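You operate a simulated robot arm through the tools that you are given. There is no shell and no other tool.

Carry out the task below with a simulated robot arm. There is one attempt and no reset: what you move stays moved.

## Task
Balance the black wheel with the weight and seat that the displays name.
Fine: then shut the guard, switch on, wait for GOOD, switch off and wait till it stands still.

Only the result counts: the job must be done as asked and must still hold three seconds after the hand-in. Knocking over, shifting, dropping, spilling or breaking anything else fails it.

## Robot
A 7-joint arm with a two-finger parallel gripper, fixed in place. Base frame: the origin is on the floor under the middle of its stand, x ahead of it, y to its left, z up; the work surface is at about z = 0.753. Units: m, degrees, N and s.
With the tool pointing down near the work surface it reaches from about 0.1 to 0.66 m from the base axis. Its first joint turns from -66.0 to 66.0 degrees. Payload 1.57 kg.
The tool frame sits at the grasp point between the pads (the TCP): z along the fingers, y along the line on which they close. The tips reach 0.03 m beyond it. Largest opening 0.08 m; finger width 0.017, thickness 0.012; the body of the gripper, 0.04 by 0.082 m, starts 0.08 m behind the TCP.
Orientation is told as [roll, pitch, yaw] about the base's x, y, z axes, in that order, counted from this pose: with the fingers straight down and closing along the base's y, the tool's x points along the base's -x, its y along +y and its z along -z.

## Interface
- The arm moves only by the tool nudge_tool. Its argument "increments" is a list of rows, each a list of 3 entries, a list of its own where there are three numbers: the closure, from 0 (fully open) to 1 (shut), then the shift along the base's x, y, z in m, then the turn, a rotation vector about the base's x, y, z in degrees. In form: [[jaw, [x, y, z], [ax, ay, az]], ...]. A call has 1 to 20 rows; each row is the pose to reach, as a shift and turn from the pose commanded when the call began. A row lasts 0.2 s, in which the tool goes at most 0.05 m and 8.6 degrees; a call with a longer step from one row to the next is refused whole, and so is a gripper value outside its range. A pose out of reach is approached as far as the arm can. The call stops where the force on the tool passes 40 N (or 10 N more than at its start, if that is more) or the arm is blocked; 0.2 s more then pass. The fingers move at their own pace (about 0.072 m/s each) and stop on an object; they squeeze with about 32 N. The grip force told is the motor's: it shows also when the fingers shut on nothing. Time passes only in rows, and 0.2 s behind the last, so rows that repeat a pose let the fingers close. It gives the time, the measured TCP pose, the force on the tool (base axes), the opening and the grip force at its end, in the units of the frame above (readings bear some noise), with the torque about the TCP (base axes, N m) and any sound that the robot's microphone picked up.
- Cameras (640 x 400 px; columns grow to the right, rows downward): "scene" is fixed at [0.055, 0.4348, 1.4159]; the picture's right is [-0.76, -0.65, 0.00], its down [-0.43, 0.50, -0.75] and it looks along [0.49, -0.57, -0.66] (base axes); focal length 277 px, centre (320, 200). "wrist" rides on the gripper at [0.072, -0.007, -0.122] in the tool frame; the picture's right is [0.09, 1.00, 0.00], its down [-0.84, 0.08, -0.54] and it looks along [-0.54, 0.05, 0.84] (tool axes); focal length 238 px, centre (320, 200). There is no depth. A picture from a camera that has moved, and an enlarged one, comes with that camera's place and axes in the base frame and with its lens.
- snapshot(camera): a new picture of that camera. No time passes.
- inspect(camera, box): a new picture of the part [left, top, right, bottom] of that camera's present view, enlarged. No time passes.
- sign_off(): hands the job in; it is judged then, once.

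Nothing tells you positions but the pictures and the camera data. Unless the task says otherwise, let go and move clear before handing in.

The tools are called by a JSON object that holds its "name" and its "arguments". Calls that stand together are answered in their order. nudge_tool: Moves the arm, as the interface text tells. Its arguments: {"type":"object","properties":{"increments":{"type":"array","items":{"type":"array"}}},"required":["increments"]} The other tools are called the same way: snapshot (camera) takes a picture; inspect (camera, box) takes an enlarged picture of a part of a camera's view; sign_off () hands the job in.

At the start:

```text
clock: 0.0
tcp_pos: [0.3642, 0.0043, 1.1283]
orientation: [0.0, 0.1, 0.0]
wrist_force: [-0.5, -0.6, -0.3]
wrist_torque: [-0.02, 0.02, -0.03]
gripper_width: 0.0799
gripper_force: 0.1
```

scene: 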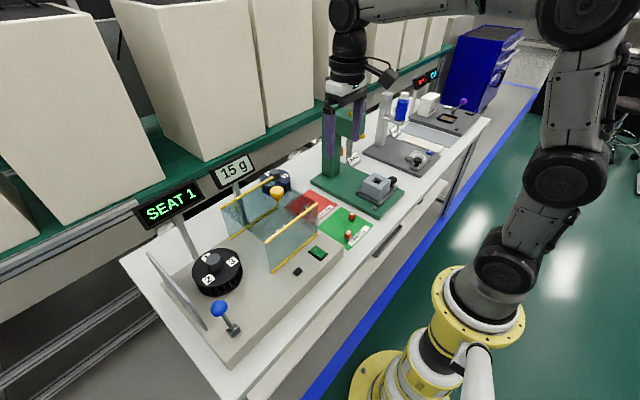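
wrist: 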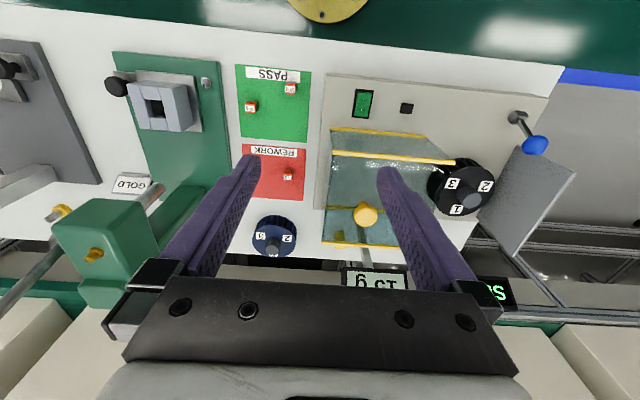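

I see a balancing machine with a black wheel, displays reading "SEAT 1" and "15 g", and coloured mats with small weights on them. I'll zoom in for detail before moving.

{"name": "inspect", "arguments": {"camera": "scene", "box": [120, 140, 280, 240]}}

{"name": "inspect", "arguments": {"camera": "scene", "box": [160, 230, 320, 350]}}

{"name": "inspect", "arguments": {"camera": "scene", "box": [260, 160, 400, 260]}}

{"name": "inspect", "arguments": {"camera": "wrist", "box": [230, 50, 390, 150]}}

{"name": "inspect", "arguments": {"camera": "wrist", "box": [400, 80, 600, 240]}}

{"name": "inspect", "arguments": {"camera": "wrist", "box": [220, 130, 380, 290]}}

```text
4.00 times, centred on (200, 190) of scene
camera zoom: at [0.055, 0.4348, 1.4159], right [-0.76, -0.65, 0.0], down [-0.43, 0.5, -0.75], along [0.49, -0.57, -0.66], focal length 1109 px, centre (800, 240)
```

zoom: 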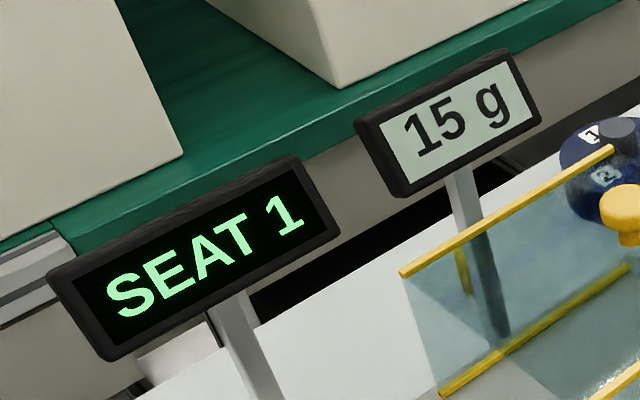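

```text
3.33 times, centred on (240, 290) of scene
camera zoom: at [0.055, 0.4348, 1.4159], right [-0.76, -0.65, 0.0], down [-0.43, 0.5, -0.75], along [0.49, -0.57, -0.66], focal length 924 px, centre (587, -100)
```

zoom: 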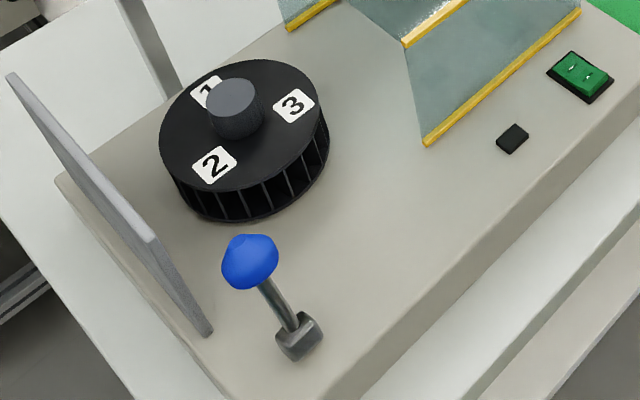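

```text
4.00 times, centred on (330, 210) of scene
camera zoom: at [0.055, 0.4348, 1.4159], right [-0.76, -0.65, 0.0], down [-0.43, 0.5, -0.75], along [0.49, -0.57, -0.66], focal length 1109 px, centre (280, 160)
```

zoom: 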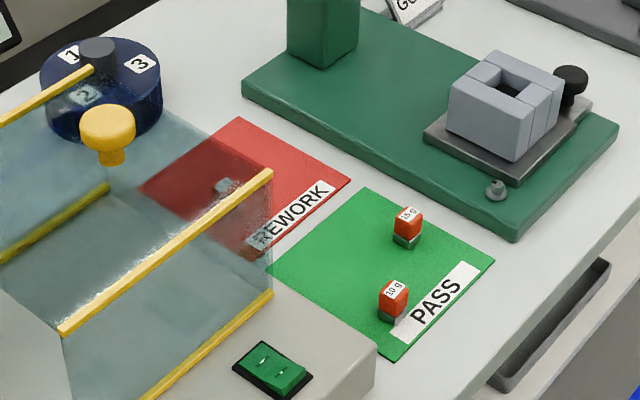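

```text
4.00 times, centred on (310, 100) of wrist
camera zoom: at [0.2909, -0.0024, 1.2498], right [-0.09, 1.0, 0.0], down [0.84, 0.08, 0.54], along [0.54, 0.05, -0.84], focal length 953 px, centre (360, 600)
```

zoom: 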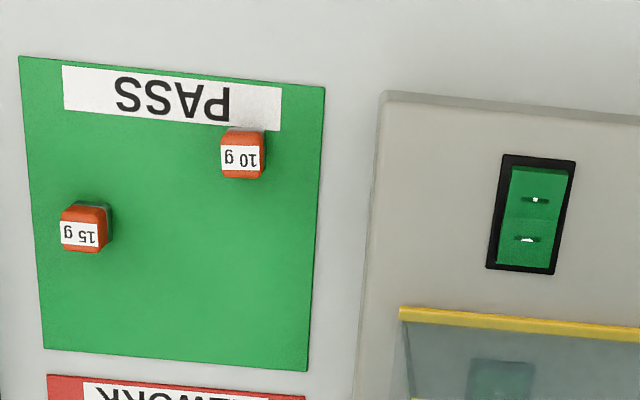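

```text
2.50 times, centred on (500, 160) of wrist
camera zoom: at [0.2909, -0.0024, 1.2498], right [-0.09, 1.0, 0.0], down [0.84, 0.08, 0.54], along [0.54, 0.05, -0.84], focal length 596 px, centre (-130, 300)
```

zoom: 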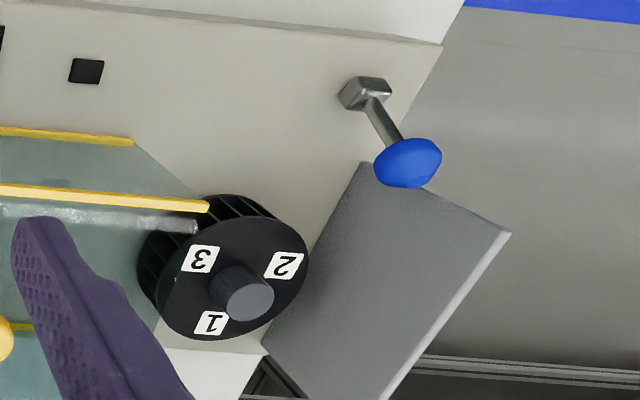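

```text
2.50 times, centred on (300, 210) of wrist
camera zoom: at [0.2909, -0.0024, 1.2498], right [-0.09, 1.0, 0.0], down [0.84, 0.08, 0.54], along [0.54, 0.05, -0.84], focal length 596 px, centre (370, 175)
```

zoom: 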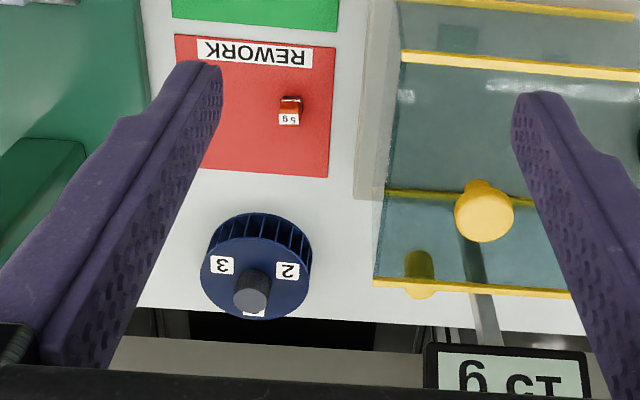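

The 15 g weight is on the green PASS mat at about (0.40, -0.13). The black wheel is at about (0.50, 0.29), its hub top near z 0.89. I'll move the wrist camera over the wheel to find the seats.

{"name": "nudge_tool", "arguments": {"increments": [[0, [0.01, 0.04, -0.01], [0, 0, 0]], [0, [0.02, 0.08, -0.02], [0, 0, 0]], [0, [0.03, 0.12, -0.03], [0, 0, 0]], [0, [0.03, 0.16, -0.04], [0, 0, 0]], [0, [0.03, 0.2, -0.05], [0, 0, 0]], [0, [0.03, 0.24, -0.06], [0, 0, 0]], [0, [0.03, 0.28, -0.07], [0, 0, 0]], [0, [0.03, 0.28, -0.07], [0, 0, 0]]]}}

{"name": "snapshot", "arguments": {"camera": "wrist"}}

{"name": "snapshot", "arguments": {"camera": "scene"}}

```text
clock: 1.8
tcp_pos: [0.3922, 0.2873, 1.0593]
orientation: [0.0, 0.0, 0.0]
wrist_force: [-0.1, -0.8, 0.1]
wrist_torque: [0.0, 0.02, 0.0]
gripper_width: 0.0797
gripper_force: 0.0
```

```text
taken
camera wrist: at [0.3192, 0.2813, 1.1804], right [-0.09, 1.0, 0.0], down [0.84, 0.08, 0.54], along [0.54, 0.05, -0.84], focal length 238 px, centre (320, 200)
```

wrist: 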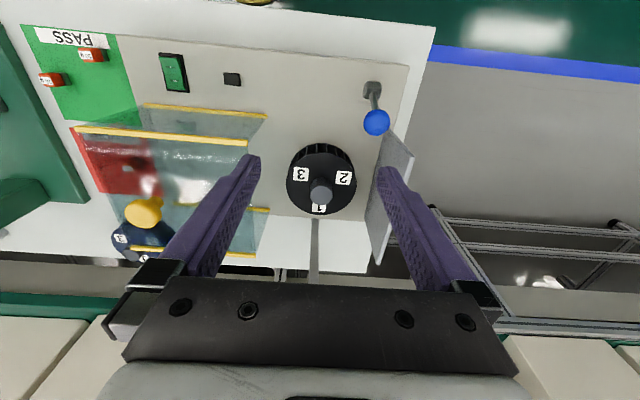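

```text
taken
```

scene: 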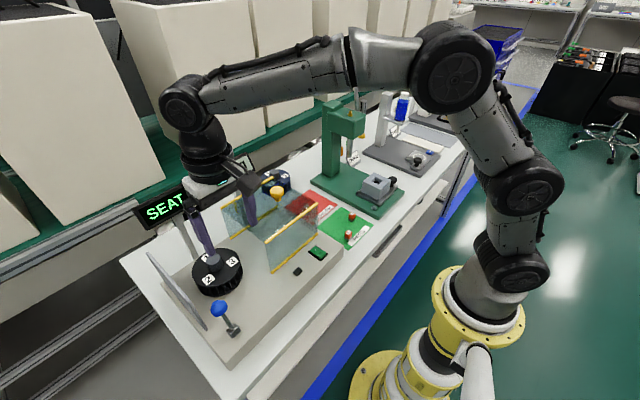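

The wheel is now centred between the fingers. I'll zoom in to see its seats, the guard and the lever.

{"name": "inspect", "arguments": {"camera": "wrist", "box": [270, 120, 390, 240]}}

{"name": "inspect", "arguments": {"camera": "wrist", "box": [350, 60, 430, 140]}}

{"name": "inspect", "arguments": {"camera": "wrist", "box": [70, 90, 290, 270]}}

{"name": "inspect", "arguments": {"camera": "wrist", "box": [20, 20, 260, 120]}}

```text
3.33 times, centred on (330, 180) of wrist
camera zoom: at [0.3192, 0.2813, 1.1804], right [-0.09, 1.0, 0.0], down [0.84, 0.08, 0.54], along [0.54, 0.05, -0.84], focal length 794 px, centre (287, 267)
```

zoom: 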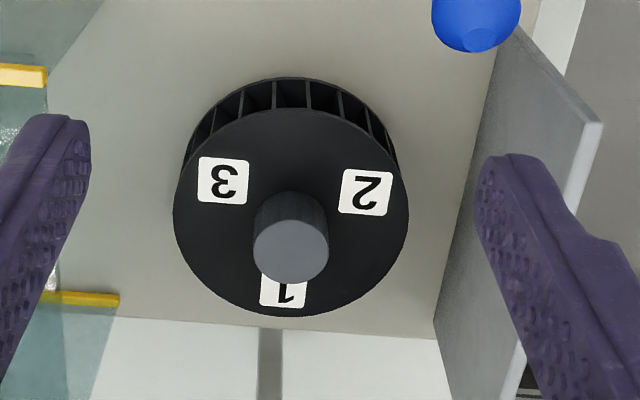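

```text
5.00 times, centred on (390, 100) of wrist
camera zoom: at [0.3192, 0.2813, 1.1804], right [-0.09, 1.0, 0.0], down [0.84, 0.08, 0.54], along [0.54, 0.05, -0.84], focal length 1192 px, centre (-30, 700)
```

zoom: 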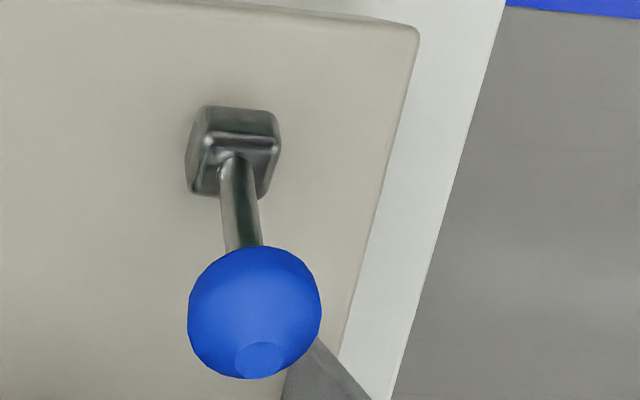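

```text
2.22 times, centred on (180, 180) of wrist
camera zoom: at [0.3192, 0.2813, 1.1804], right [-0.09, 1.0, 0.0], down [0.84, 0.08, 0.54], along [0.54, 0.05, -0.84], focal length 530 px, centre (631, 244)
```

zoom: 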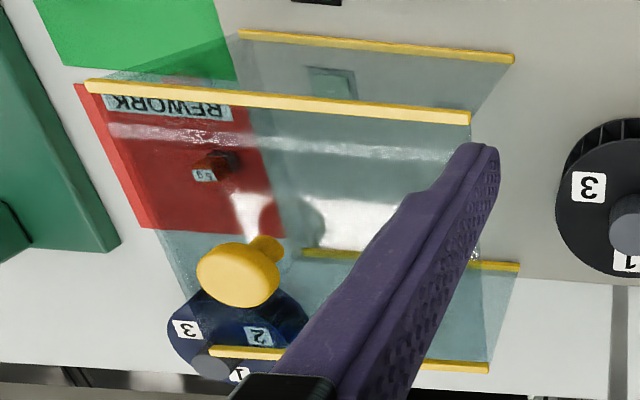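

```text
2.67 times, centred on (140, 70) of wrist
camera zoom: at [0.3192, 0.2813, 1.1804], right [-0.09, 1.0, 0.0], down [0.84, 0.08, 0.54], along [0.54, 0.05, -0.84], focal length 636 px, centre (800, 547)
```

zoom: 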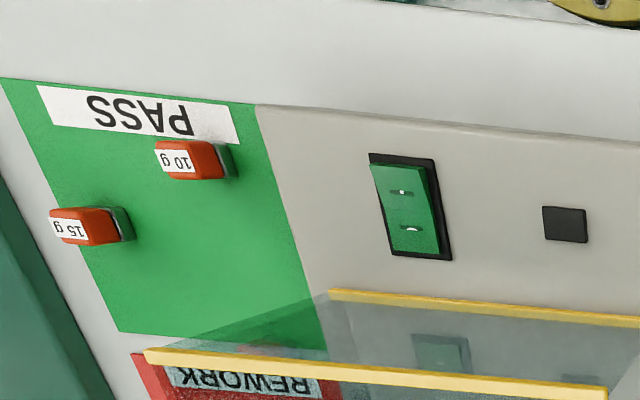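

The wheel top carries number labels and a central hub, with seat 1 on the far side (+x) of the hub. I'll move closer for detail on the seat itself.

{"name": "nudge_tool", "arguments": {"increments": [[0, [0.02, 0.005, -0.03], [0, 0, 0]], [0, [0.04, 0.005, -0.06], [0, 0, 0]], [0, [0.06, 0.005, -0.08], [0, 0, 0]], [0, [0.08, 0.005, -0.08], [0, 0, 0]], [0, [0.1, 0.005, -0.08], [0, 0, 0]], [0, [0.1, 0.005, -0.08], [0, 0, 0]]]}}

{"name": "snapshot", "arguments": {"camera": "wrist"}}

{"name": "inspect", "arguments": {"camera": "wrist", "box": [260, 120, 420, 220]}}

```text
clock: 3.2
tcp_pos: [0.4924, 0.2888, 0.9771]
orientation: [0.0, 0.1, -0.1]
wrist_force: [-0.3, 0.3, -0.5]
wrist_torque: [-0.01, -0.02, -0.01]
gripper_width: 0.08
gripper_force: 0.0
```

```text
taken
camera wrist: at [0.4205, 0.2841, 1.0998], right [-0.09, 1.0, 0.0], down [0.84, 0.08, 0.54], along [0.54, 0.05, -0.84], focal length 238 px, centre (320, 200)
```

wrist: 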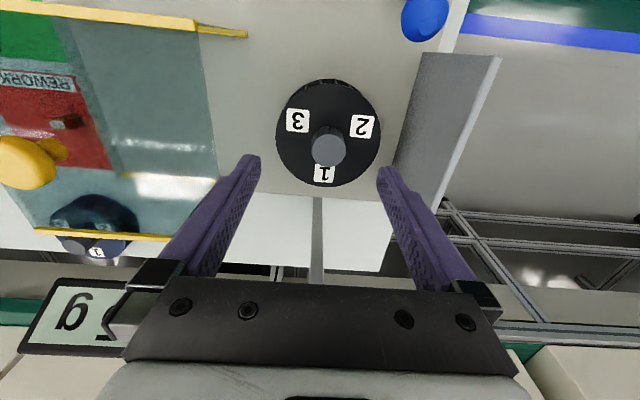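

```text
4.00 times, centred on (340, 170) of wrist
camera zoom: at [0.4205, 0.2841, 1.0998], right [-0.09, 1.0, 0.0], down [0.84, 0.08, 0.54], along [0.54, 0.05, -0.84], focal length 953 px, centre (240, 320)
```

zoom: 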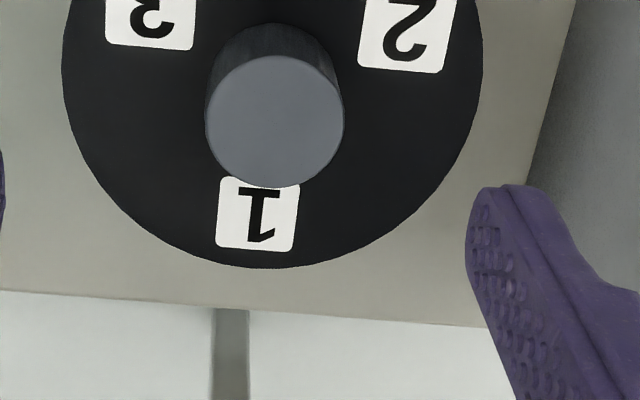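

The labels lie straight on the disc, so a seat is probably the labelled patch itself. I'll now look at the 15 g weight up close, going back over the guard at a safe height.

{"name": "nudge_tool", "arguments": {"increments": [[0, [-0.02, 0, 0.04], [0, 0, 0]], [0, [-0.045, 0, 0.08], [0, 0, 0]], [0, [-0.07, -0.04, 0.09], [0, 0, 0]], [0, [-0.09, -0.085, 0.09], [0, 0, 0]], [0, [-0.09, -0.13, 0.09], [0, 0, 0]], [0, [-0.09, -0.175, 0.09], [0, 0, 0]], [0, [-0.09, -0.22, 0.09], [0, 0, 0]], [0, [-0.09, -0.265, 0.09], [0, 0, 0]], [0, [-0.09, -0.31, 0.09], [0, 0, 0]], [0, [-0.09, -0.355, 0.08], [0, 0, 0]], [0, [-0.09, -0.4, 0.06], [0, 0, 0]], [0, [-0.09, -0.418, 0.02], [0, 0, 0]], [0, [-0.09, -0.418, -0.02], [0, 0, 0]], [0, [-0.09, -0.418, -0.05], [0, 0, 0]], [0, [-0.09, -0.418, -0.05], [0, 0, 0]]]}}

{"name": "snapshot", "arguments": {"camera": "wrist"}}

{"name": "snapshot", "arguments": {"camera": "scene"}}

```text
clock: 6.4
tcp_pos: [0.4034, -0.1303, 0.9273]
orientation: [0.0, 0.1, 0.0]
wrist_force: [-0.4, -1.1, 0.4]
wrist_torque: [-0.03, 0.05, -0.01]
gripper_width: 0.0802
gripper_force: 0.1
```

```text
taken
camera wrist: at [0.3302, -0.1366, 1.0496], right [-0.09, 1.0, 0.0], down [0.84, 0.08, 0.54], along [0.54, 0.05, -0.84], focal length 238 px, centre (320, 200)
```

wrist: 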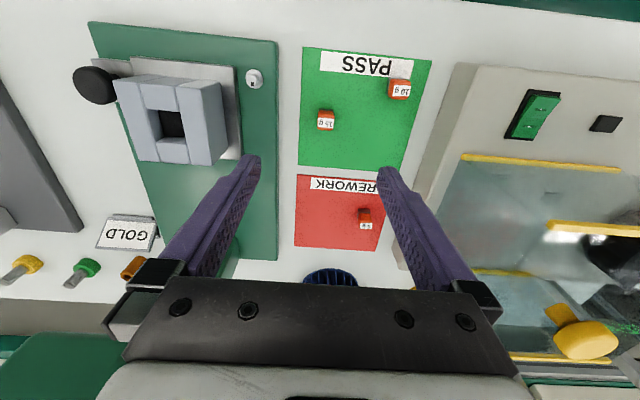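

```text
taken
```

scene: 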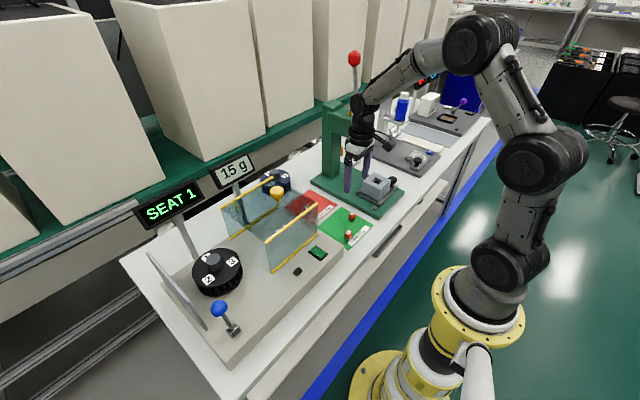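

The weights are now visible from closer. I'll zoom in on the 15 g one.

{"name": "inspect", "arguments": {"camera": "wrist", "box": [300, 95, 364, 135]}}

{"name": "inspect", "arguments": {"camera": "wrist", "box": [340, 60, 436, 120]}}

{"name": "inspect", "arguments": {"camera": "scene", "box": [330, 200, 378, 250]}}

{"name": "inspect", "arguments": {"camera": "wrist", "box": [440, 60, 640, 380]}}

```text
10.00 times, centred on (332, 115) of wrist
camera zoom: at [0.3302, -0.1366, 1.0496], right [-0.09, 1.0, 0.0], down [0.84, 0.08, 0.54], along [0.54, 0.05, -0.84], focal length 2384 px, centre (200, 1050)
```

zoom: 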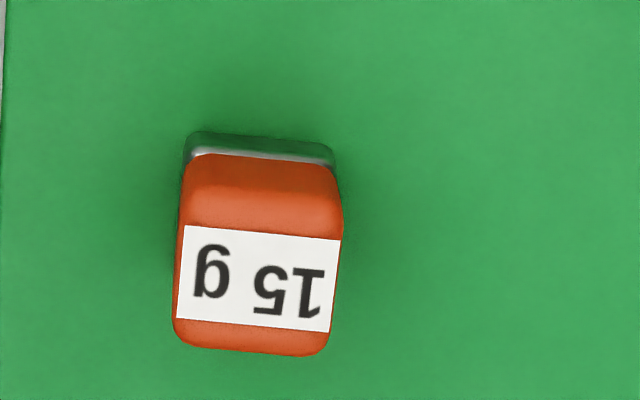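

```text
6.67 times, centred on (388, 90) of wrist
camera zoom: at [0.3302, -0.1366, 1.0496], right [-0.09, 1.0, 0.0], down [0.84, 0.08, 0.54], along [0.54, 0.05, -0.84], focal length 1589 px, centre (-133, 933)
```

zoom: 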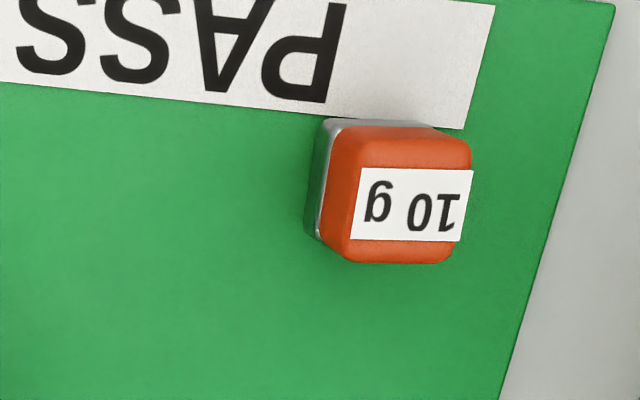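

```text
8.00 times, centred on (354, 225) of scene
camera zoom: at [0.055, 0.4348, 1.4159], right [-0.76, -0.65, 0.0], down [-0.43, 0.5, -0.75], along [0.49, -0.57, -0.66], focal length 2218 px, centre (48, 0)
```

zoom: 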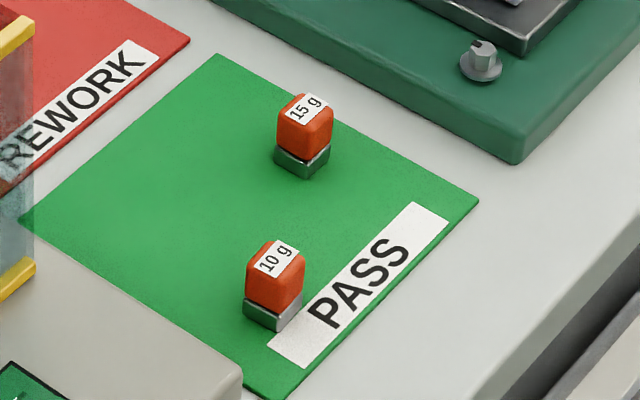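

```text
1.25 times, centred on (540, 220) of wrist
camera zoom: at [0.3302, -0.1366, 1.0496], right [-0.09, 1.0, 0.0], down [0.84, 0.08, 0.54], along [0.54, 0.05, -0.84], focal length 298 px, centre (45, 175)
```

zoom: 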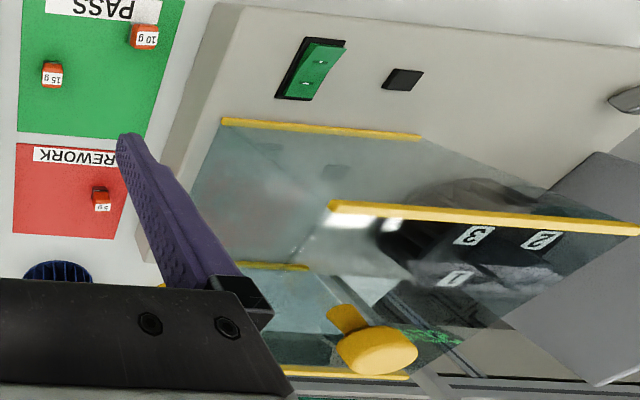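

The 15 g weight is a magnet-based block about 17 mm wide, near (0.397, -0.125), with its top at about z 0.79. I'll descend part way to check alignment between the fingers.

{"name": "nudge_tool", "arguments": {"increments": [[0, [-0.007, 0.004, -0.03], [0, 0, 0]], [0, [-0.007, 0.004, -0.06], [0, 0, 0]], [0, [-0.007, 0.004, -0.085], [0, 0, 0]], [0, [-0.007, 0.004, -0.085], [0, 0, 0]]]}}

{"name": "snapshot", "arguments": {"camera": "wrist"}}

{"name": "inspect", "arguments": {"camera": "scene", "box": [300, 170, 400, 250]}}

```text
clock: 7.4
tcp_pos: [0.3967, -0.1253, 0.8418]
orientation: [0.0, -0.1, 0.0]
wrist_force: [0.0, 0.6, 0.0]
wrist_torque: [0.02, 0.03, 0.01]
gripper_width: 0.0803
gripper_force: 0.1
```

```text
taken
camera wrist: at [0.3251, -0.1308, 0.9645], right [-0.09, 1.0, 0.0], down [0.84, 0.08, 0.54], along [0.54, 0.05, -0.84], focal length 238 px, centre (320, 200)
```

wrist: 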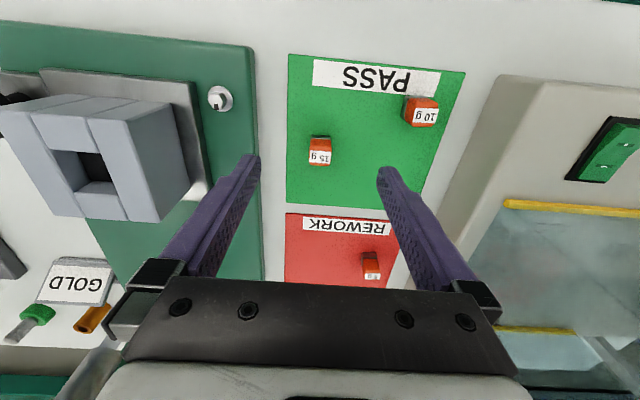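

```text
5.00 times, centred on (350, 210) of scene
camera zoom: at [0.055, 0.4348, 1.4159], right [-0.76, -0.65, 0.0], down [-0.43, 0.5, -0.75], along [0.49, -0.57, -0.66], focal length 1386 px, centre (170, 150)
```

zoom: 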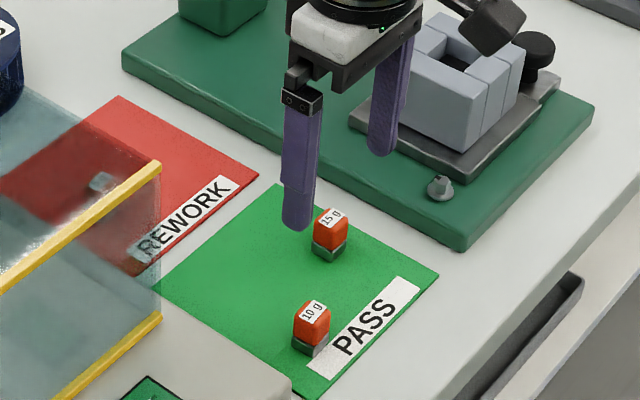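

Alignment is good. I'll narrow the jaws to keep clear of the green base on the right, descend and grip the 15 g weight.

{"name": "nudge_tool", "arguments": {"increments": [[0.5, [-0.001, 0, 0], [0, 0, 0]], [0.5, [-0.001, 0, 0], [0, 0, 0]], [0.5, [-0.001, 0, -0.02], [0, 0, 0]], [0.5, [-0.001, 0, -0.04], [0, 0, 0]], [0.5, [-0.001, 0, -0.054], [0, 0, 0]], [0.5, [-0.001, 0, -0.054], [0, 0, 0]]]}}

{"name": "snapshot", "arguments": {"camera": "wrist"}}

{"name": "inspect", "arguments": {"camera": "scene", "box": [300, 170, 400, 250]}}

```text
clock: 8.8
tcp_pos: [0.3953, -0.1238, 0.7896]
orientation: [-0.1, 0.0, 0.0]
wrist_force: [0.6, 0.1, 0.7]
wrist_torque: [-0.02, 0.03, -0.02]
gripper_width: 0.0401
gripper_force: 0.1
```

```text
taken
camera wrist: at [0.3225, -0.1319, 0.9112], right [-0.09, 1.0, 0.0], down [0.84, 0.08, 0.54], along [0.54, 0.05, -0.84], focal length 238 px, centre (320, 200)
```

wrist: 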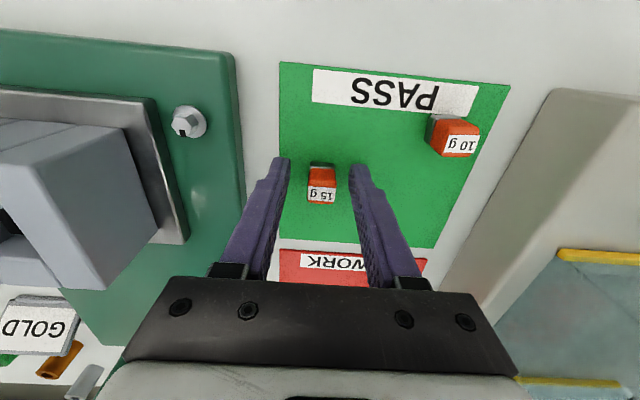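

```text
5.00 times, centred on (350, 210) of scene
camera zoom: at [0.055, 0.4348, 1.4159], right [-0.76, -0.65, 0.0], down [-0.43, 0.5, -0.75], along [0.49, -0.57, -0.66], focal length 1386 px, centre (170, 150)
```

zoom: 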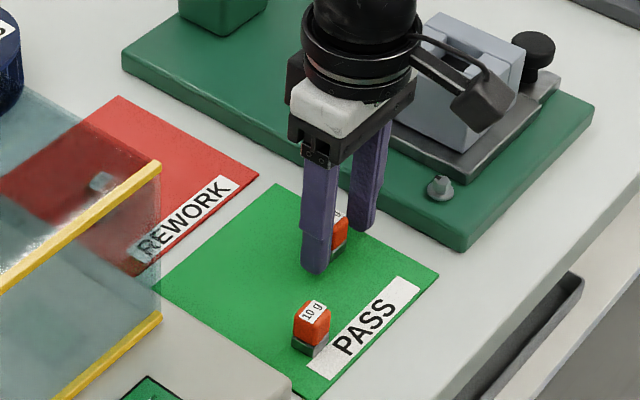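

The weight is centred between the pads. Closing on it now.

{"name": "nudge_tool", "arguments": {"increments": [[0.5, [-0.0015, 0, 0], [0, 0, 0]], [1, [-0.0015, 0, 0], [0, 0, 0]], [1, [-0.0015, 0, 0], [0, 0, 0]], [1, [-0.0015, 0, 0], [0, 0, 0]], [1, [-0.0015, 0, 0], [0, 0, 0]]]}}

{"name": "snapshot", "arguments": {"camera": "wrist"}}

```text
clock: 10.0
tcp_pos: [0.392, -0.1263, 0.7892]
orientation: [0.1, 0.0, -0.1]
wrist_force: [-0.1, 0.4, -0.1]
wrist_torque: [0.01, 0.0, 0.0]
gripper_width: 0.0162
gripper_force: 31.6
```

```text
taken
camera wrist: at [0.3209, -0.1317, 0.9113], right [-0.09, 1.0, 0.0], down [0.84, 0.08, 0.54], along [0.54, 0.05, -0.84], focal length 238 px, centre (320, 200)
```

wrist: 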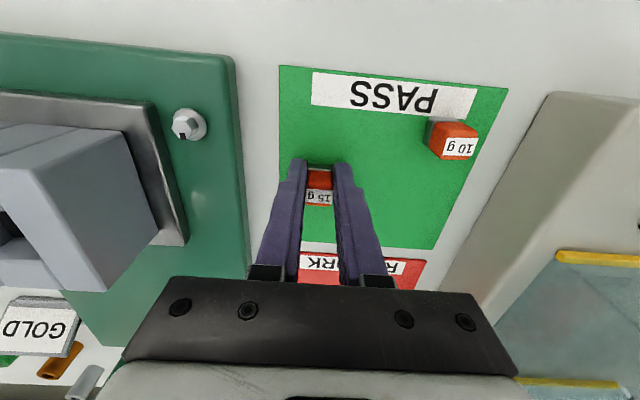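

The 15 g weight is gripped (16 mm opening). I'll lift it and carry it over the guard to hover above the wheel.

{"name": "nudge_tool", "arguments": {"increments": [[1, [0, 0, 0.03], [0, 0, 0]], [1, [0, 0, 0.075], [0, 0, 0]], [1, [0, 0, 0.12], [0, 0, 0]], [1, [0, 0, 0.165], [0, 0, 0]], [1, [0, 0, 0.21], [0, 0, 0]], [1, [0, 0, 0.255], [0, 0, 0]], [1, [0, 0.04, 0.27], [0, 0, 0]], [1, [0, 0.085, 0.27], [0, 0, 0]], [1, [0, 0.13, 0.27], [0, 0, 0]], [1, [0, 0.175, 0.27], [0, 0, 0]], [1, [0, 0.22, 0.27], [0, 0, 0]], [1, [0, 0.265, 0.27], [0, 0, 0]], [1, [0.02, 0.305, 0.27], [0, 0, 0]], [1, [0.04, 0.345, 0.27], [0, 0, 0]], [1, [0.06, 0.385, 0.27], [0, 0, 0]], [1, [0.08, 0.424, 0.27], [0, 0, 0]], [1, [0.11, 0.424, 0.25], [0, 0, 0]], [1, [0.13, 0.424, 0.22], [0, 0, 0]], [1, [0.13, 0.424, 0.19], [0, 0, 0]], [1, [0.13, 0.424, 0.19], [0, 0, 0]]]}}

{"name": "snapshot", "arguments": {"camera": "wrist"}}

{"name": "snapshot", "arguments": {"camera": "scene"}}

{"name": "inspect", "arguments": {"camera": "scene", "box": [160, 200, 260, 310]}}

{"name": "inspect", "arguments": {"camera": "wrist", "box": [260, 80, 388, 208]}}

```text
clock: 14.2
tcp_pos: [0.5229, 0.2968, 0.9765]
orientation: [0.1, 0.0, 0.1]
wrist_force: [-0.9, 0.2, 0.4]
wrist_torque: [0.01, 0.0, 0.03]
gripper_width: 0.0164
gripper_force: 31.6
```

```text
taken
camera wrist: at [0.4509, 0.2897, 1.0984], right [-0.09, 1.0, 0.0], down [0.84, 0.08, 0.54], along [0.54, 0.05, -0.84], focal length 238 px, centre (320, 200)
```

wrist: 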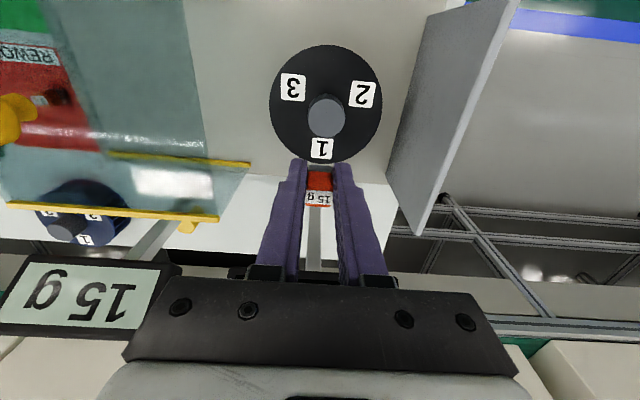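

```text
taken
```

scene: 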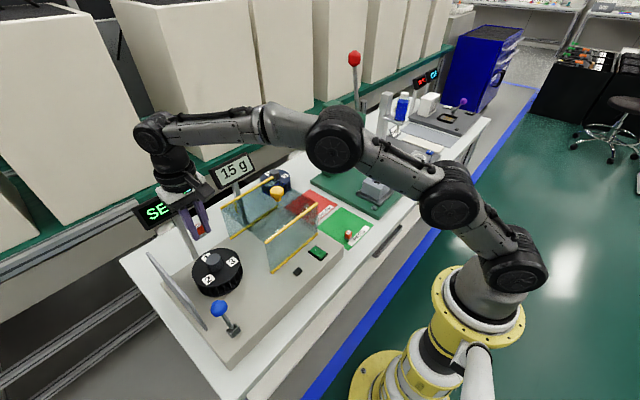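

```text
3.64 times, centred on (210, 255) of scene
camera zoom: at [0.055, 0.4348, 1.4159], right [-0.76, -0.65, 0.0], down [-0.43, 0.5, -0.75], along [0.49, -0.57, -0.66], focal length 1008 px, centre (720, 0)
```

zoom: 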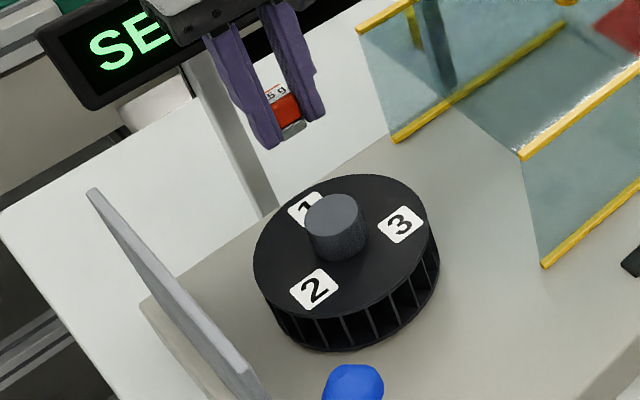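

```text
3.12 times, centred on (324, 144) of wrist
camera zoom: at [0.4509, 0.2897, 1.0984], right [-0.09, 1.0, 0.0], down [0.84, 0.08, 0.54], along [0.54, 0.05, -0.84], focal length 745 px, centre (308, 375)
```

zoom: 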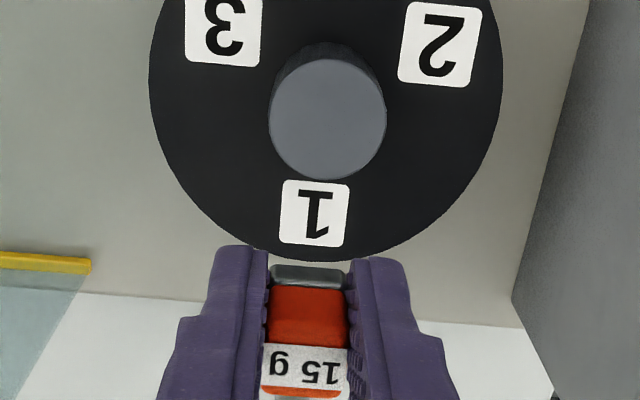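

Label 1 is now fully visible behind the hub, and the weight hangs about 5 mm toward +x of the TCP. I'll lower it partly and check the alignment again.

{"name": "nudge_tool", "arguments": {"increments": [[1, [0.004, 0, -0.015], [0, 0, 0]], [1, [0.004, 0, -0.03], [0, 0, 0]], [1, [0.004, 0, -0.045], [0, 0, 0]], [1, [0.004, 0, -0.052], [0, 0, 0]], [1, [0.004, 0, -0.052], [0, 0, 0]]]}}

{"name": "inspect", "arguments": {"camera": "wrist", "box": [260, 100, 388, 228]}}

{"name": "inspect", "arguments": {"camera": "scene", "box": [160, 200, 260, 310]}}

```text
clock: 15.4
tcp_pos: [0.5284, 0.2968, 0.9252]
orientation: [0.1, 0.1, 0.0]
wrist_force: [0.8, -0.5, -1.5]
wrist_torque: [0.0, 0.03, 0.01]
gripper_width: 0.0166
gripper_force: 31.3
```

```text
3.12 times, centred on (324, 164) of wrist
camera zoom: at [0.4554, 0.2916, 1.0482], right [-0.09, 1.0, 0.0], down [0.84, 0.08, 0.54], along [0.54, 0.05, -0.84], focal length 745 px, centre (308, 312)
```

zoom: 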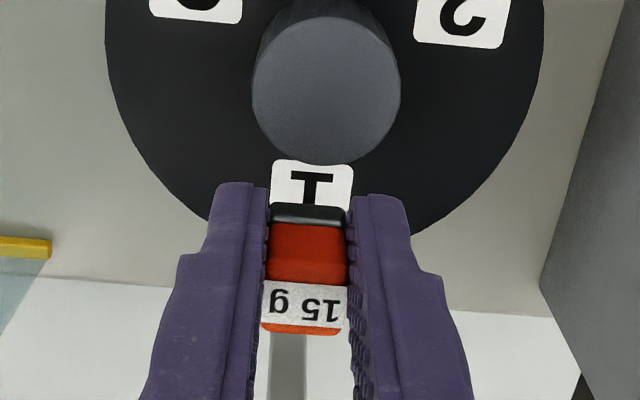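

```text
3.64 times, centred on (210, 255) of scene
camera zoom: at [0.055, 0.4348, 1.4159], right [-0.76, -0.65, 0.0], down [-0.43, 0.5, -0.75], along [0.49, -0.57, -0.66], focal length 1008 px, centre (720, 0)
```

zoom: 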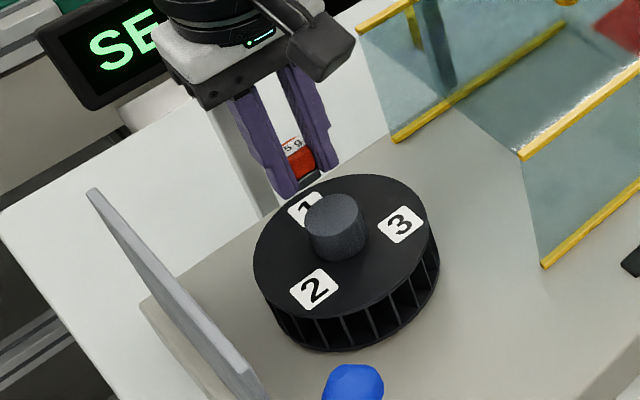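

The weight is just above label 1 and nearly lined up. I'll lower a bit more and check again.

{"name": "nudge_tool", "arguments": {"increments": [[1, [0.0, 0.001, -0.005], [0, 0, 0]], [1, [0.0, 0.001, -0.01], [0, 0, 0]], [1, [0.0, 0.001, -0.014], [0, 0, 0]], [1, [0.0, 0.001, -0.014], [0, 0, 0]]]}}

{"name": "inspect", "arguments": {"camera": "wrist", "box": [272, 110, 368, 206]}}

{"name": "inspect", "arguments": {"camera": "scene", "box": [180, 220, 250, 290]}}

```text
clock: 16.4
tcp_pos: [0.5271, 0.3002, 0.9109]
orientation: [0.0, 0.0, 0.0]
wrist_force: [-0.1, 0.4, -0.2]
wrist_torque: [-0.01, 0.0, -0.01]
gripper_width: 0.0166
gripper_force: 31.4
```

```text
4.17 times, centred on (320, 158) of wrist
camera zoom: at [0.4553, 0.2942, 1.0347], right [-0.09, 1.0, 0.0], down [0.84, 0.08, 0.54], along [0.54, 0.05, -0.84], focal length 993 px, centre (320, 375)
```

zoom: 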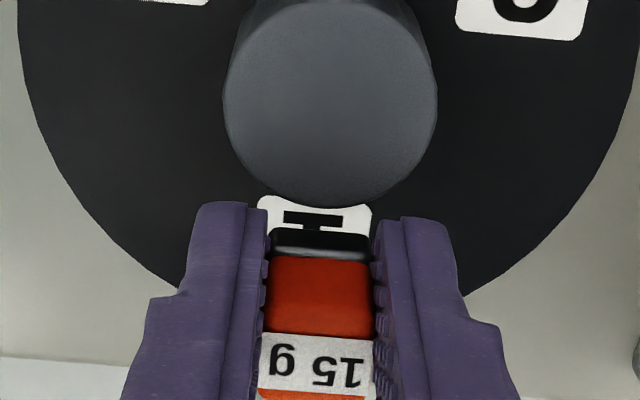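

```text
5.71 times, centred on (215, 255) of scene
camera zoom: at [0.055, 0.4348, 1.4159], right [-0.76, -0.65, 0.0], down [-0.43, 0.5, -0.75], along [0.49, -0.57, -0.66], focal length 1584 px, centre (920, -114)
```

zoom: 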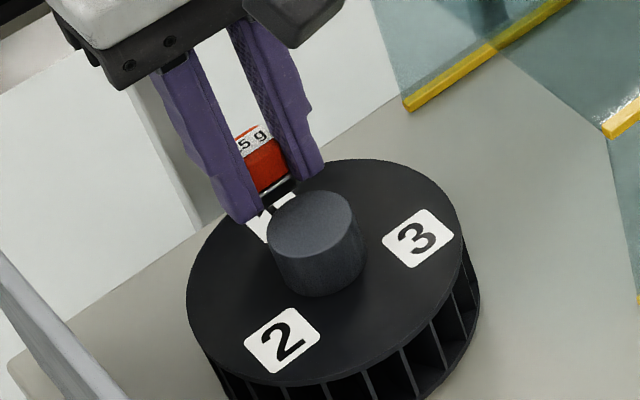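

The label peeks out evenly in front of the weight, and no contact yet. I'll continue the descent in small steps.

{"name": "nudge_tool", "arguments": {"increments": [[1, [0.001, -0.0007, -0.003], [0, 0, 0]], [1, [0.001, -0.0007, -0.007], [0, 0, 0]], [1, [0.001, -0.0007, -0.007], [0, 0, 0]]]}}

{"name": "inspect", "arguments": {"camera": "wrist", "box": [272, 110, 368, 206]}}

{"name": "inspect", "arguments": {"camera": "scene", "box": [180, 220, 250, 290]}}

```text
clock: 17.2
tcp_pos: [0.5301, 0.3011, 0.9097]
orientation: [0.3, -0.4, 0.0]
wrist_force: [-3.2, -0.9, 28.1]
wrist_torque: [-0.12, 0.29, -0.02]
gripper_width: 0.0163
gripper_force: 31.8
```

```text
4.17 times, centred on (320, 158) of wrist
camera zoom: at [0.4564, 0.2931, 1.0316], right [-0.09, 1.0, 0.0], down [0.83, 0.07, 0.55], along [0.55, 0.05, -0.83], focal length 993 px, centre (320, 375)
```

zoom: 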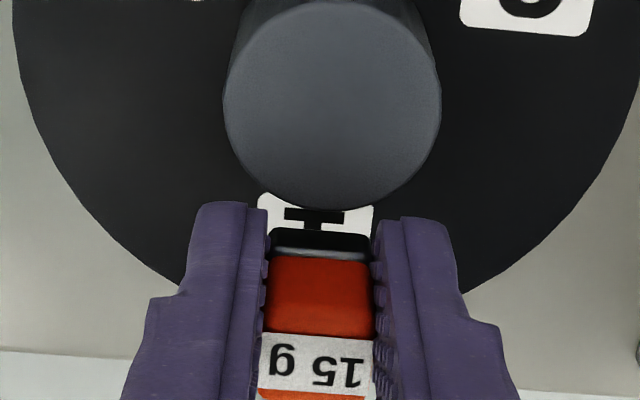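

```text
5.71 times, centred on (215, 255) of scene
camera zoom: at [0.0544, 0.4345, 1.416], right [-0.76, -0.65, 0.0], down [-0.43, 0.5, -0.75], along [0.49, -0.57, -0.66], focal length 1584 px, centre (920, -114)
```

zoom: 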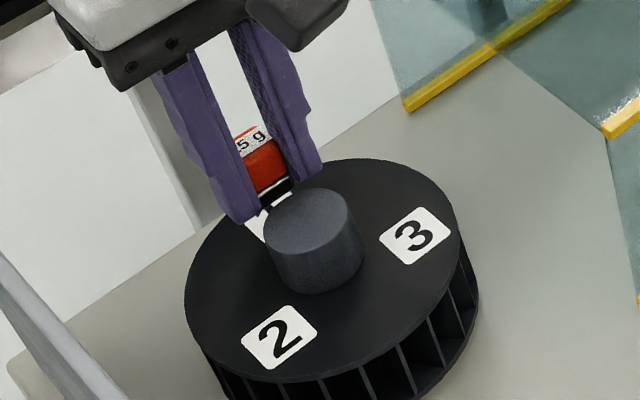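

The weight touched the disc at TCP z ≈ 0.909 (28 N up), sitting about 3 mm too far out and 1.5 mm to the left of the label centre. I'll lift slightly, correct, and lower again lightly.

{"name": "nudge_tool", "arguments": {"increments": [[1, [0, 0, 0.004], [0, 0, 0]], [1, [0, 0, 0.009], [0, 0, 0]], [1, [-0.003, -0.0015, 0.009], [0, 0, 0]], [1, [-0.003, -0.0015, 0.009], [0, 0, 0]]]}}

{"name": "inspect", "arguments": {"camera": "wrist", "box": [272, 110, 368, 206]}}

{"name": "inspect", "arguments": {"camera": "scene", "box": [180, 220, 250, 290]}}

```text
clock: 18.2
tcp_pos: [0.5253, 0.2963, 0.9122]
orientation: [-0.1, 0.2, -0.1]
wrist_force: [0.3, 0.2, 0.2]
wrist_torque: [0.02, 0.0, -0.03]
gripper_width: 0.0165
gripper_force: 32.0
```

```text
4.17 times, centred on (320, 158) of wrist
camera zoom: at [0.4539, 0.2907, 1.0346], right [-0.09, 1.0, 0.0], down [0.84, 0.08, 0.54], along [0.54, 0.05, -0.84], focal length 993 px, centre (320, 375)
```

zoom: 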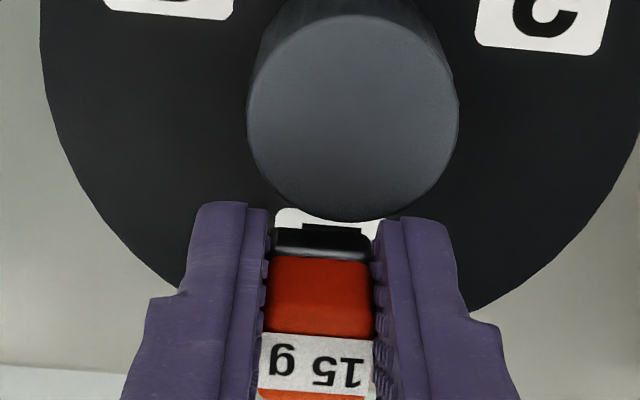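

```text
5.71 times, centred on (215, 255) of scene
camera zoom: at [0.055, 0.4348, 1.4159], right [-0.76, -0.65, 0.0], down [-0.43, 0.5, -0.75], along [0.49, -0.57, -0.66], focal length 1584 px, centre (920, -114)
```

zoom: 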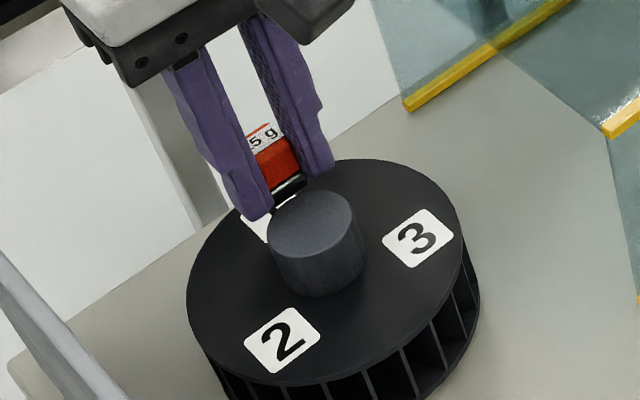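

I overshot slightly: the label centre is now about 1.3 mm to +y and 1 mm to +x of the weight. I'll make that small correction, then lower to light contact.

{"name": "nudge_tool", "arguments": {"increments": [[1, [0.001, 0.0013, 0], [0, 0, 0]], [1, [0.001, 0.0013, -0.002], [0, 0, 0]], [1, [0.001, 0.0013, -0.004], [0, 0, 0]], [1, [0.001, 0.0013, -0.004], [0, 0, 0]]]}}

{"name": "inspect", "arguments": {"camera": "wrist", "box": [272, 110, 368, 206]}}

{"name": "inspect", "arguments": {"camera": "scene", "box": [180, 220, 250, 290]}}

```text
clock: 19.2
tcp_pos: [0.5261, 0.2987, 0.9105]
orientation: [0.0, 0.1, 0.0]
wrist_force: [0.6, -0.6, -0.4]
wrist_torque: [0.01, 0.0, 0.0]
gripper_width: 0.0165
gripper_force: 32.0
```

```text
4.17 times, centred on (320, 158) of wrist
camera zoom: at [0.4548, 0.292, 1.0331], right [-0.09, 1.0, 0.0], down [0.84, 0.08, 0.54], along [0.54, 0.05, -0.84], focal length 993 px, centre (320, 375)
```

zoom: 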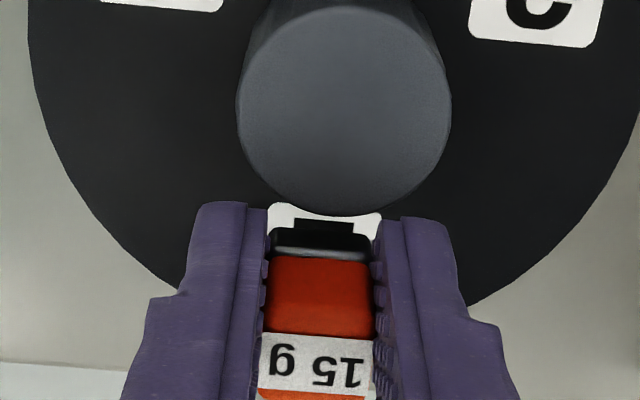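

```text
5.71 times, centred on (215, 255) of scene
camera zoom: at [0.055, 0.4348, 1.4159], right [-0.76, -0.65, 0.0], down [-0.43, 0.5, -0.75], along [0.49, -0.57, -0.66], focal length 1584 px, centre (920, -114)
```

zoom: 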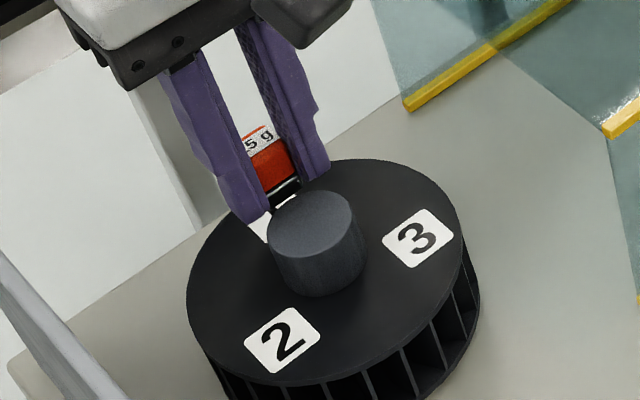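

The weight is now well centred over label 1. Lowering the last couple of millimetres to contact.

{"name": "nudge_tool", "arguments": {"increments": [[1, [0, 0, -0.0015], [0, 0, 0]], [1, [0, 0, -0.003], [0, 0, 0]], [1, [0, 0, -0.003], [0, 0, 0]]]}}

{"name": "inspect", "arguments": {"camera": "wrist", "box": [272, 110, 368, 206]}}

```text
clock: 20.0
tcp_pos: [0.5263, 0.2978, 0.9094]
orientation: [0.1, -0.3, 0.0]
wrist_force: [-1.1, -1.3, 11.7]
wrist_torque: [0.07, 0.14, 0.02]
gripper_width: 0.0163
gripper_force: 31.7
```

```text
4.17 times, centred on (320, 158) of wrist
camera zoom: at [0.4547, 0.2921, 1.032], right [-0.09, 1.0, 0.0], down [0.83, 0.08, 0.55], along [0.54, 0.05, -0.84], focal length 993 px, centre (320, 375)
```

zoom: 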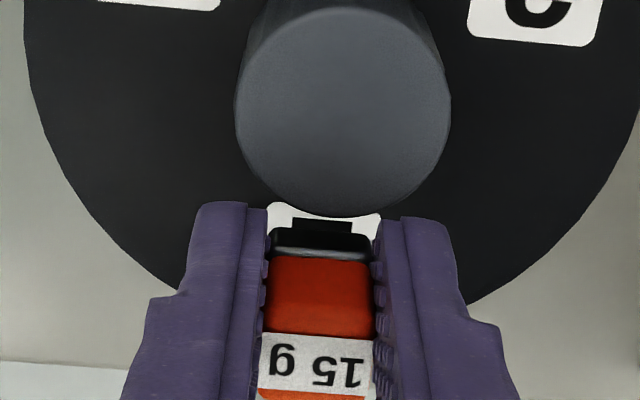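

The weight is seated with about 12 N contact force. I'll relax the pressure, open the jaws and lift straight up to check.

{"name": "nudge_tool", "arguments": {"increments": [[1, [0, 0, 0.0015], [0, 0, 0]], [0.7, [0, 0, 0.0015], [0, 0, 0]], [0.5, [0, 0, 0.0015], [0, 0, 0]], [0.4, [0, 0, 0.0015], [0, 0, 0]], [0.4, [0, 0, 0.0015], [0, 0, 0]]]}}

{"name": "inspect", "arguments": {"camera": "wrist", "box": [256, 90, 384, 218]}}

{"name": "inspect", "arguments": {"camera": "scene", "box": [180, 220, 250, 290]}}

```text
clock: 21.2
tcp_pos: [0.5271, 0.2983, 0.9079]
orientation: [0.0, 0.1, -0.1]
wrist_force: [0.1, 0.3, -0.1]
wrist_torque: [0.02, 0.01, 0.0]
gripper_width: 0.0483
gripper_force: 0.1
```

```text
3.12 times, centred on (320, 154) of wrist
camera zoom: at [0.4548, 0.2926, 1.0307], right [-0.09, 1.0, 0.0], down [0.84, 0.08, 0.54], along [0.54, 0.05, -0.84], focal length 745 px, centre (320, 344)
```

zoom: 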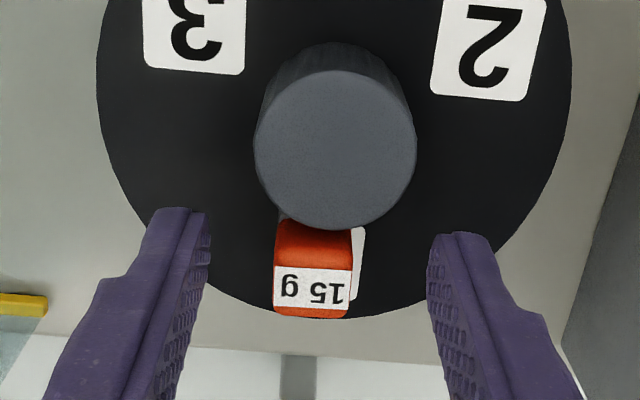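

```text
5.71 times, centred on (215, 255) of scene
camera zoom: at [0.055, 0.4348, 1.4159], right [-0.76, -0.65, 0.0], down [-0.43, 0.5, -0.75], along [0.49, -0.57, -0.66], focal length 1584 px, centre (920, -114)
```

zoom: 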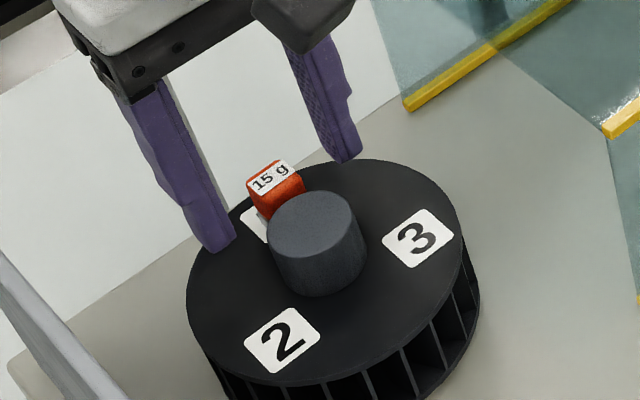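

On release the weight dropped and now sits closer to the hub than I expected. It was apparently resting on the hub edge. I'll raise clear and look at how it sits.

{"name": "nudge_tool", "arguments": {"increments": [[0.4, [0, 0, 0.03], [0, 0, 0]], [0.3, [0, 0, 0.06], [0, 0, 0]], [0.2, [0, 0, 0.08], [0, 0, 0]], [0.2, [0.01, 0, 0.1], [0, 0, 0]], [0.2, [0.01, 0, 0.1], [0, 0, 0]]]}}

{"name": "inspect", "arguments": {"camera": "wrist", "box": [256, 60, 384, 188]}}

{"name": "inspect", "arguments": {"camera": "scene", "box": [180, 220, 250, 290]}}

{"name": "snapshot", "arguments": {"camera": "wrist"}}

```text
clock: 22.4
tcp_pos: [0.5374, 0.2987, 1.0083]
orientation: [0.0, 0.0, 0.0]
wrist_force: [0.2, 0.4, -0.7]
wrist_torque: [-0.02, 0.0, 0.0]
gripper_width: 0.0642
gripper_force: 0.0
```

```text
3.12 times, centred on (320, 124) of wrist
camera zoom: at [0.465, 0.292, 1.1308], right [-0.09, 1.0, 0.0], down [0.84, 0.08, 0.54], along [0.54, 0.05, -0.84], focal length 745 px, centre (320, 438)
```

zoom: 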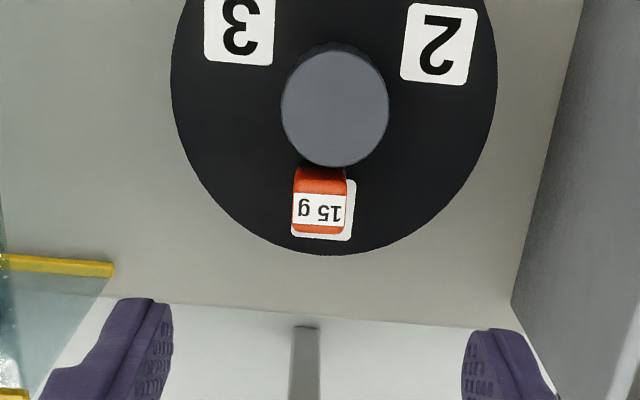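

```text
5.71 times, centred on (215, 255) of scene
camera zoom: at [0.055, 0.4348, 1.4159], right [-0.76, -0.65, 0.0], down [-0.43, 0.5, -0.75], along [0.49, -0.57, -0.66], focal length 1584 px, centre (920, -114)
```

zoom: 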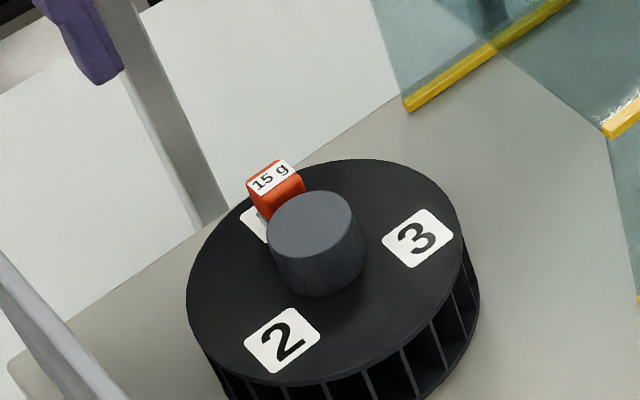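

```text
taken
camera wrist: at [0.465, 0.292, 1.1308], right [-0.09, 1.0, 0.0], down [0.84, 0.08, 0.54], along [0.54, 0.05, -0.84], focal length 238 px, centre (320, 200)
```

wrist: 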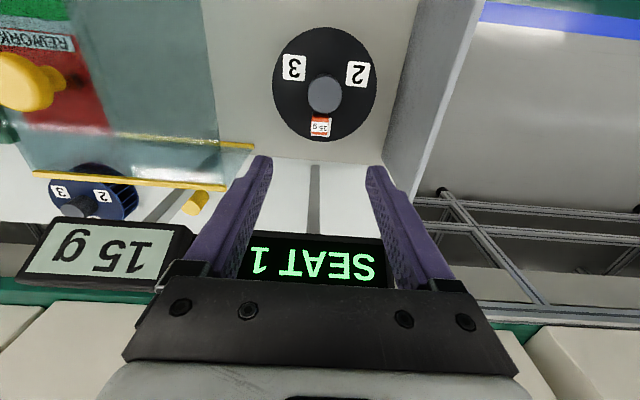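

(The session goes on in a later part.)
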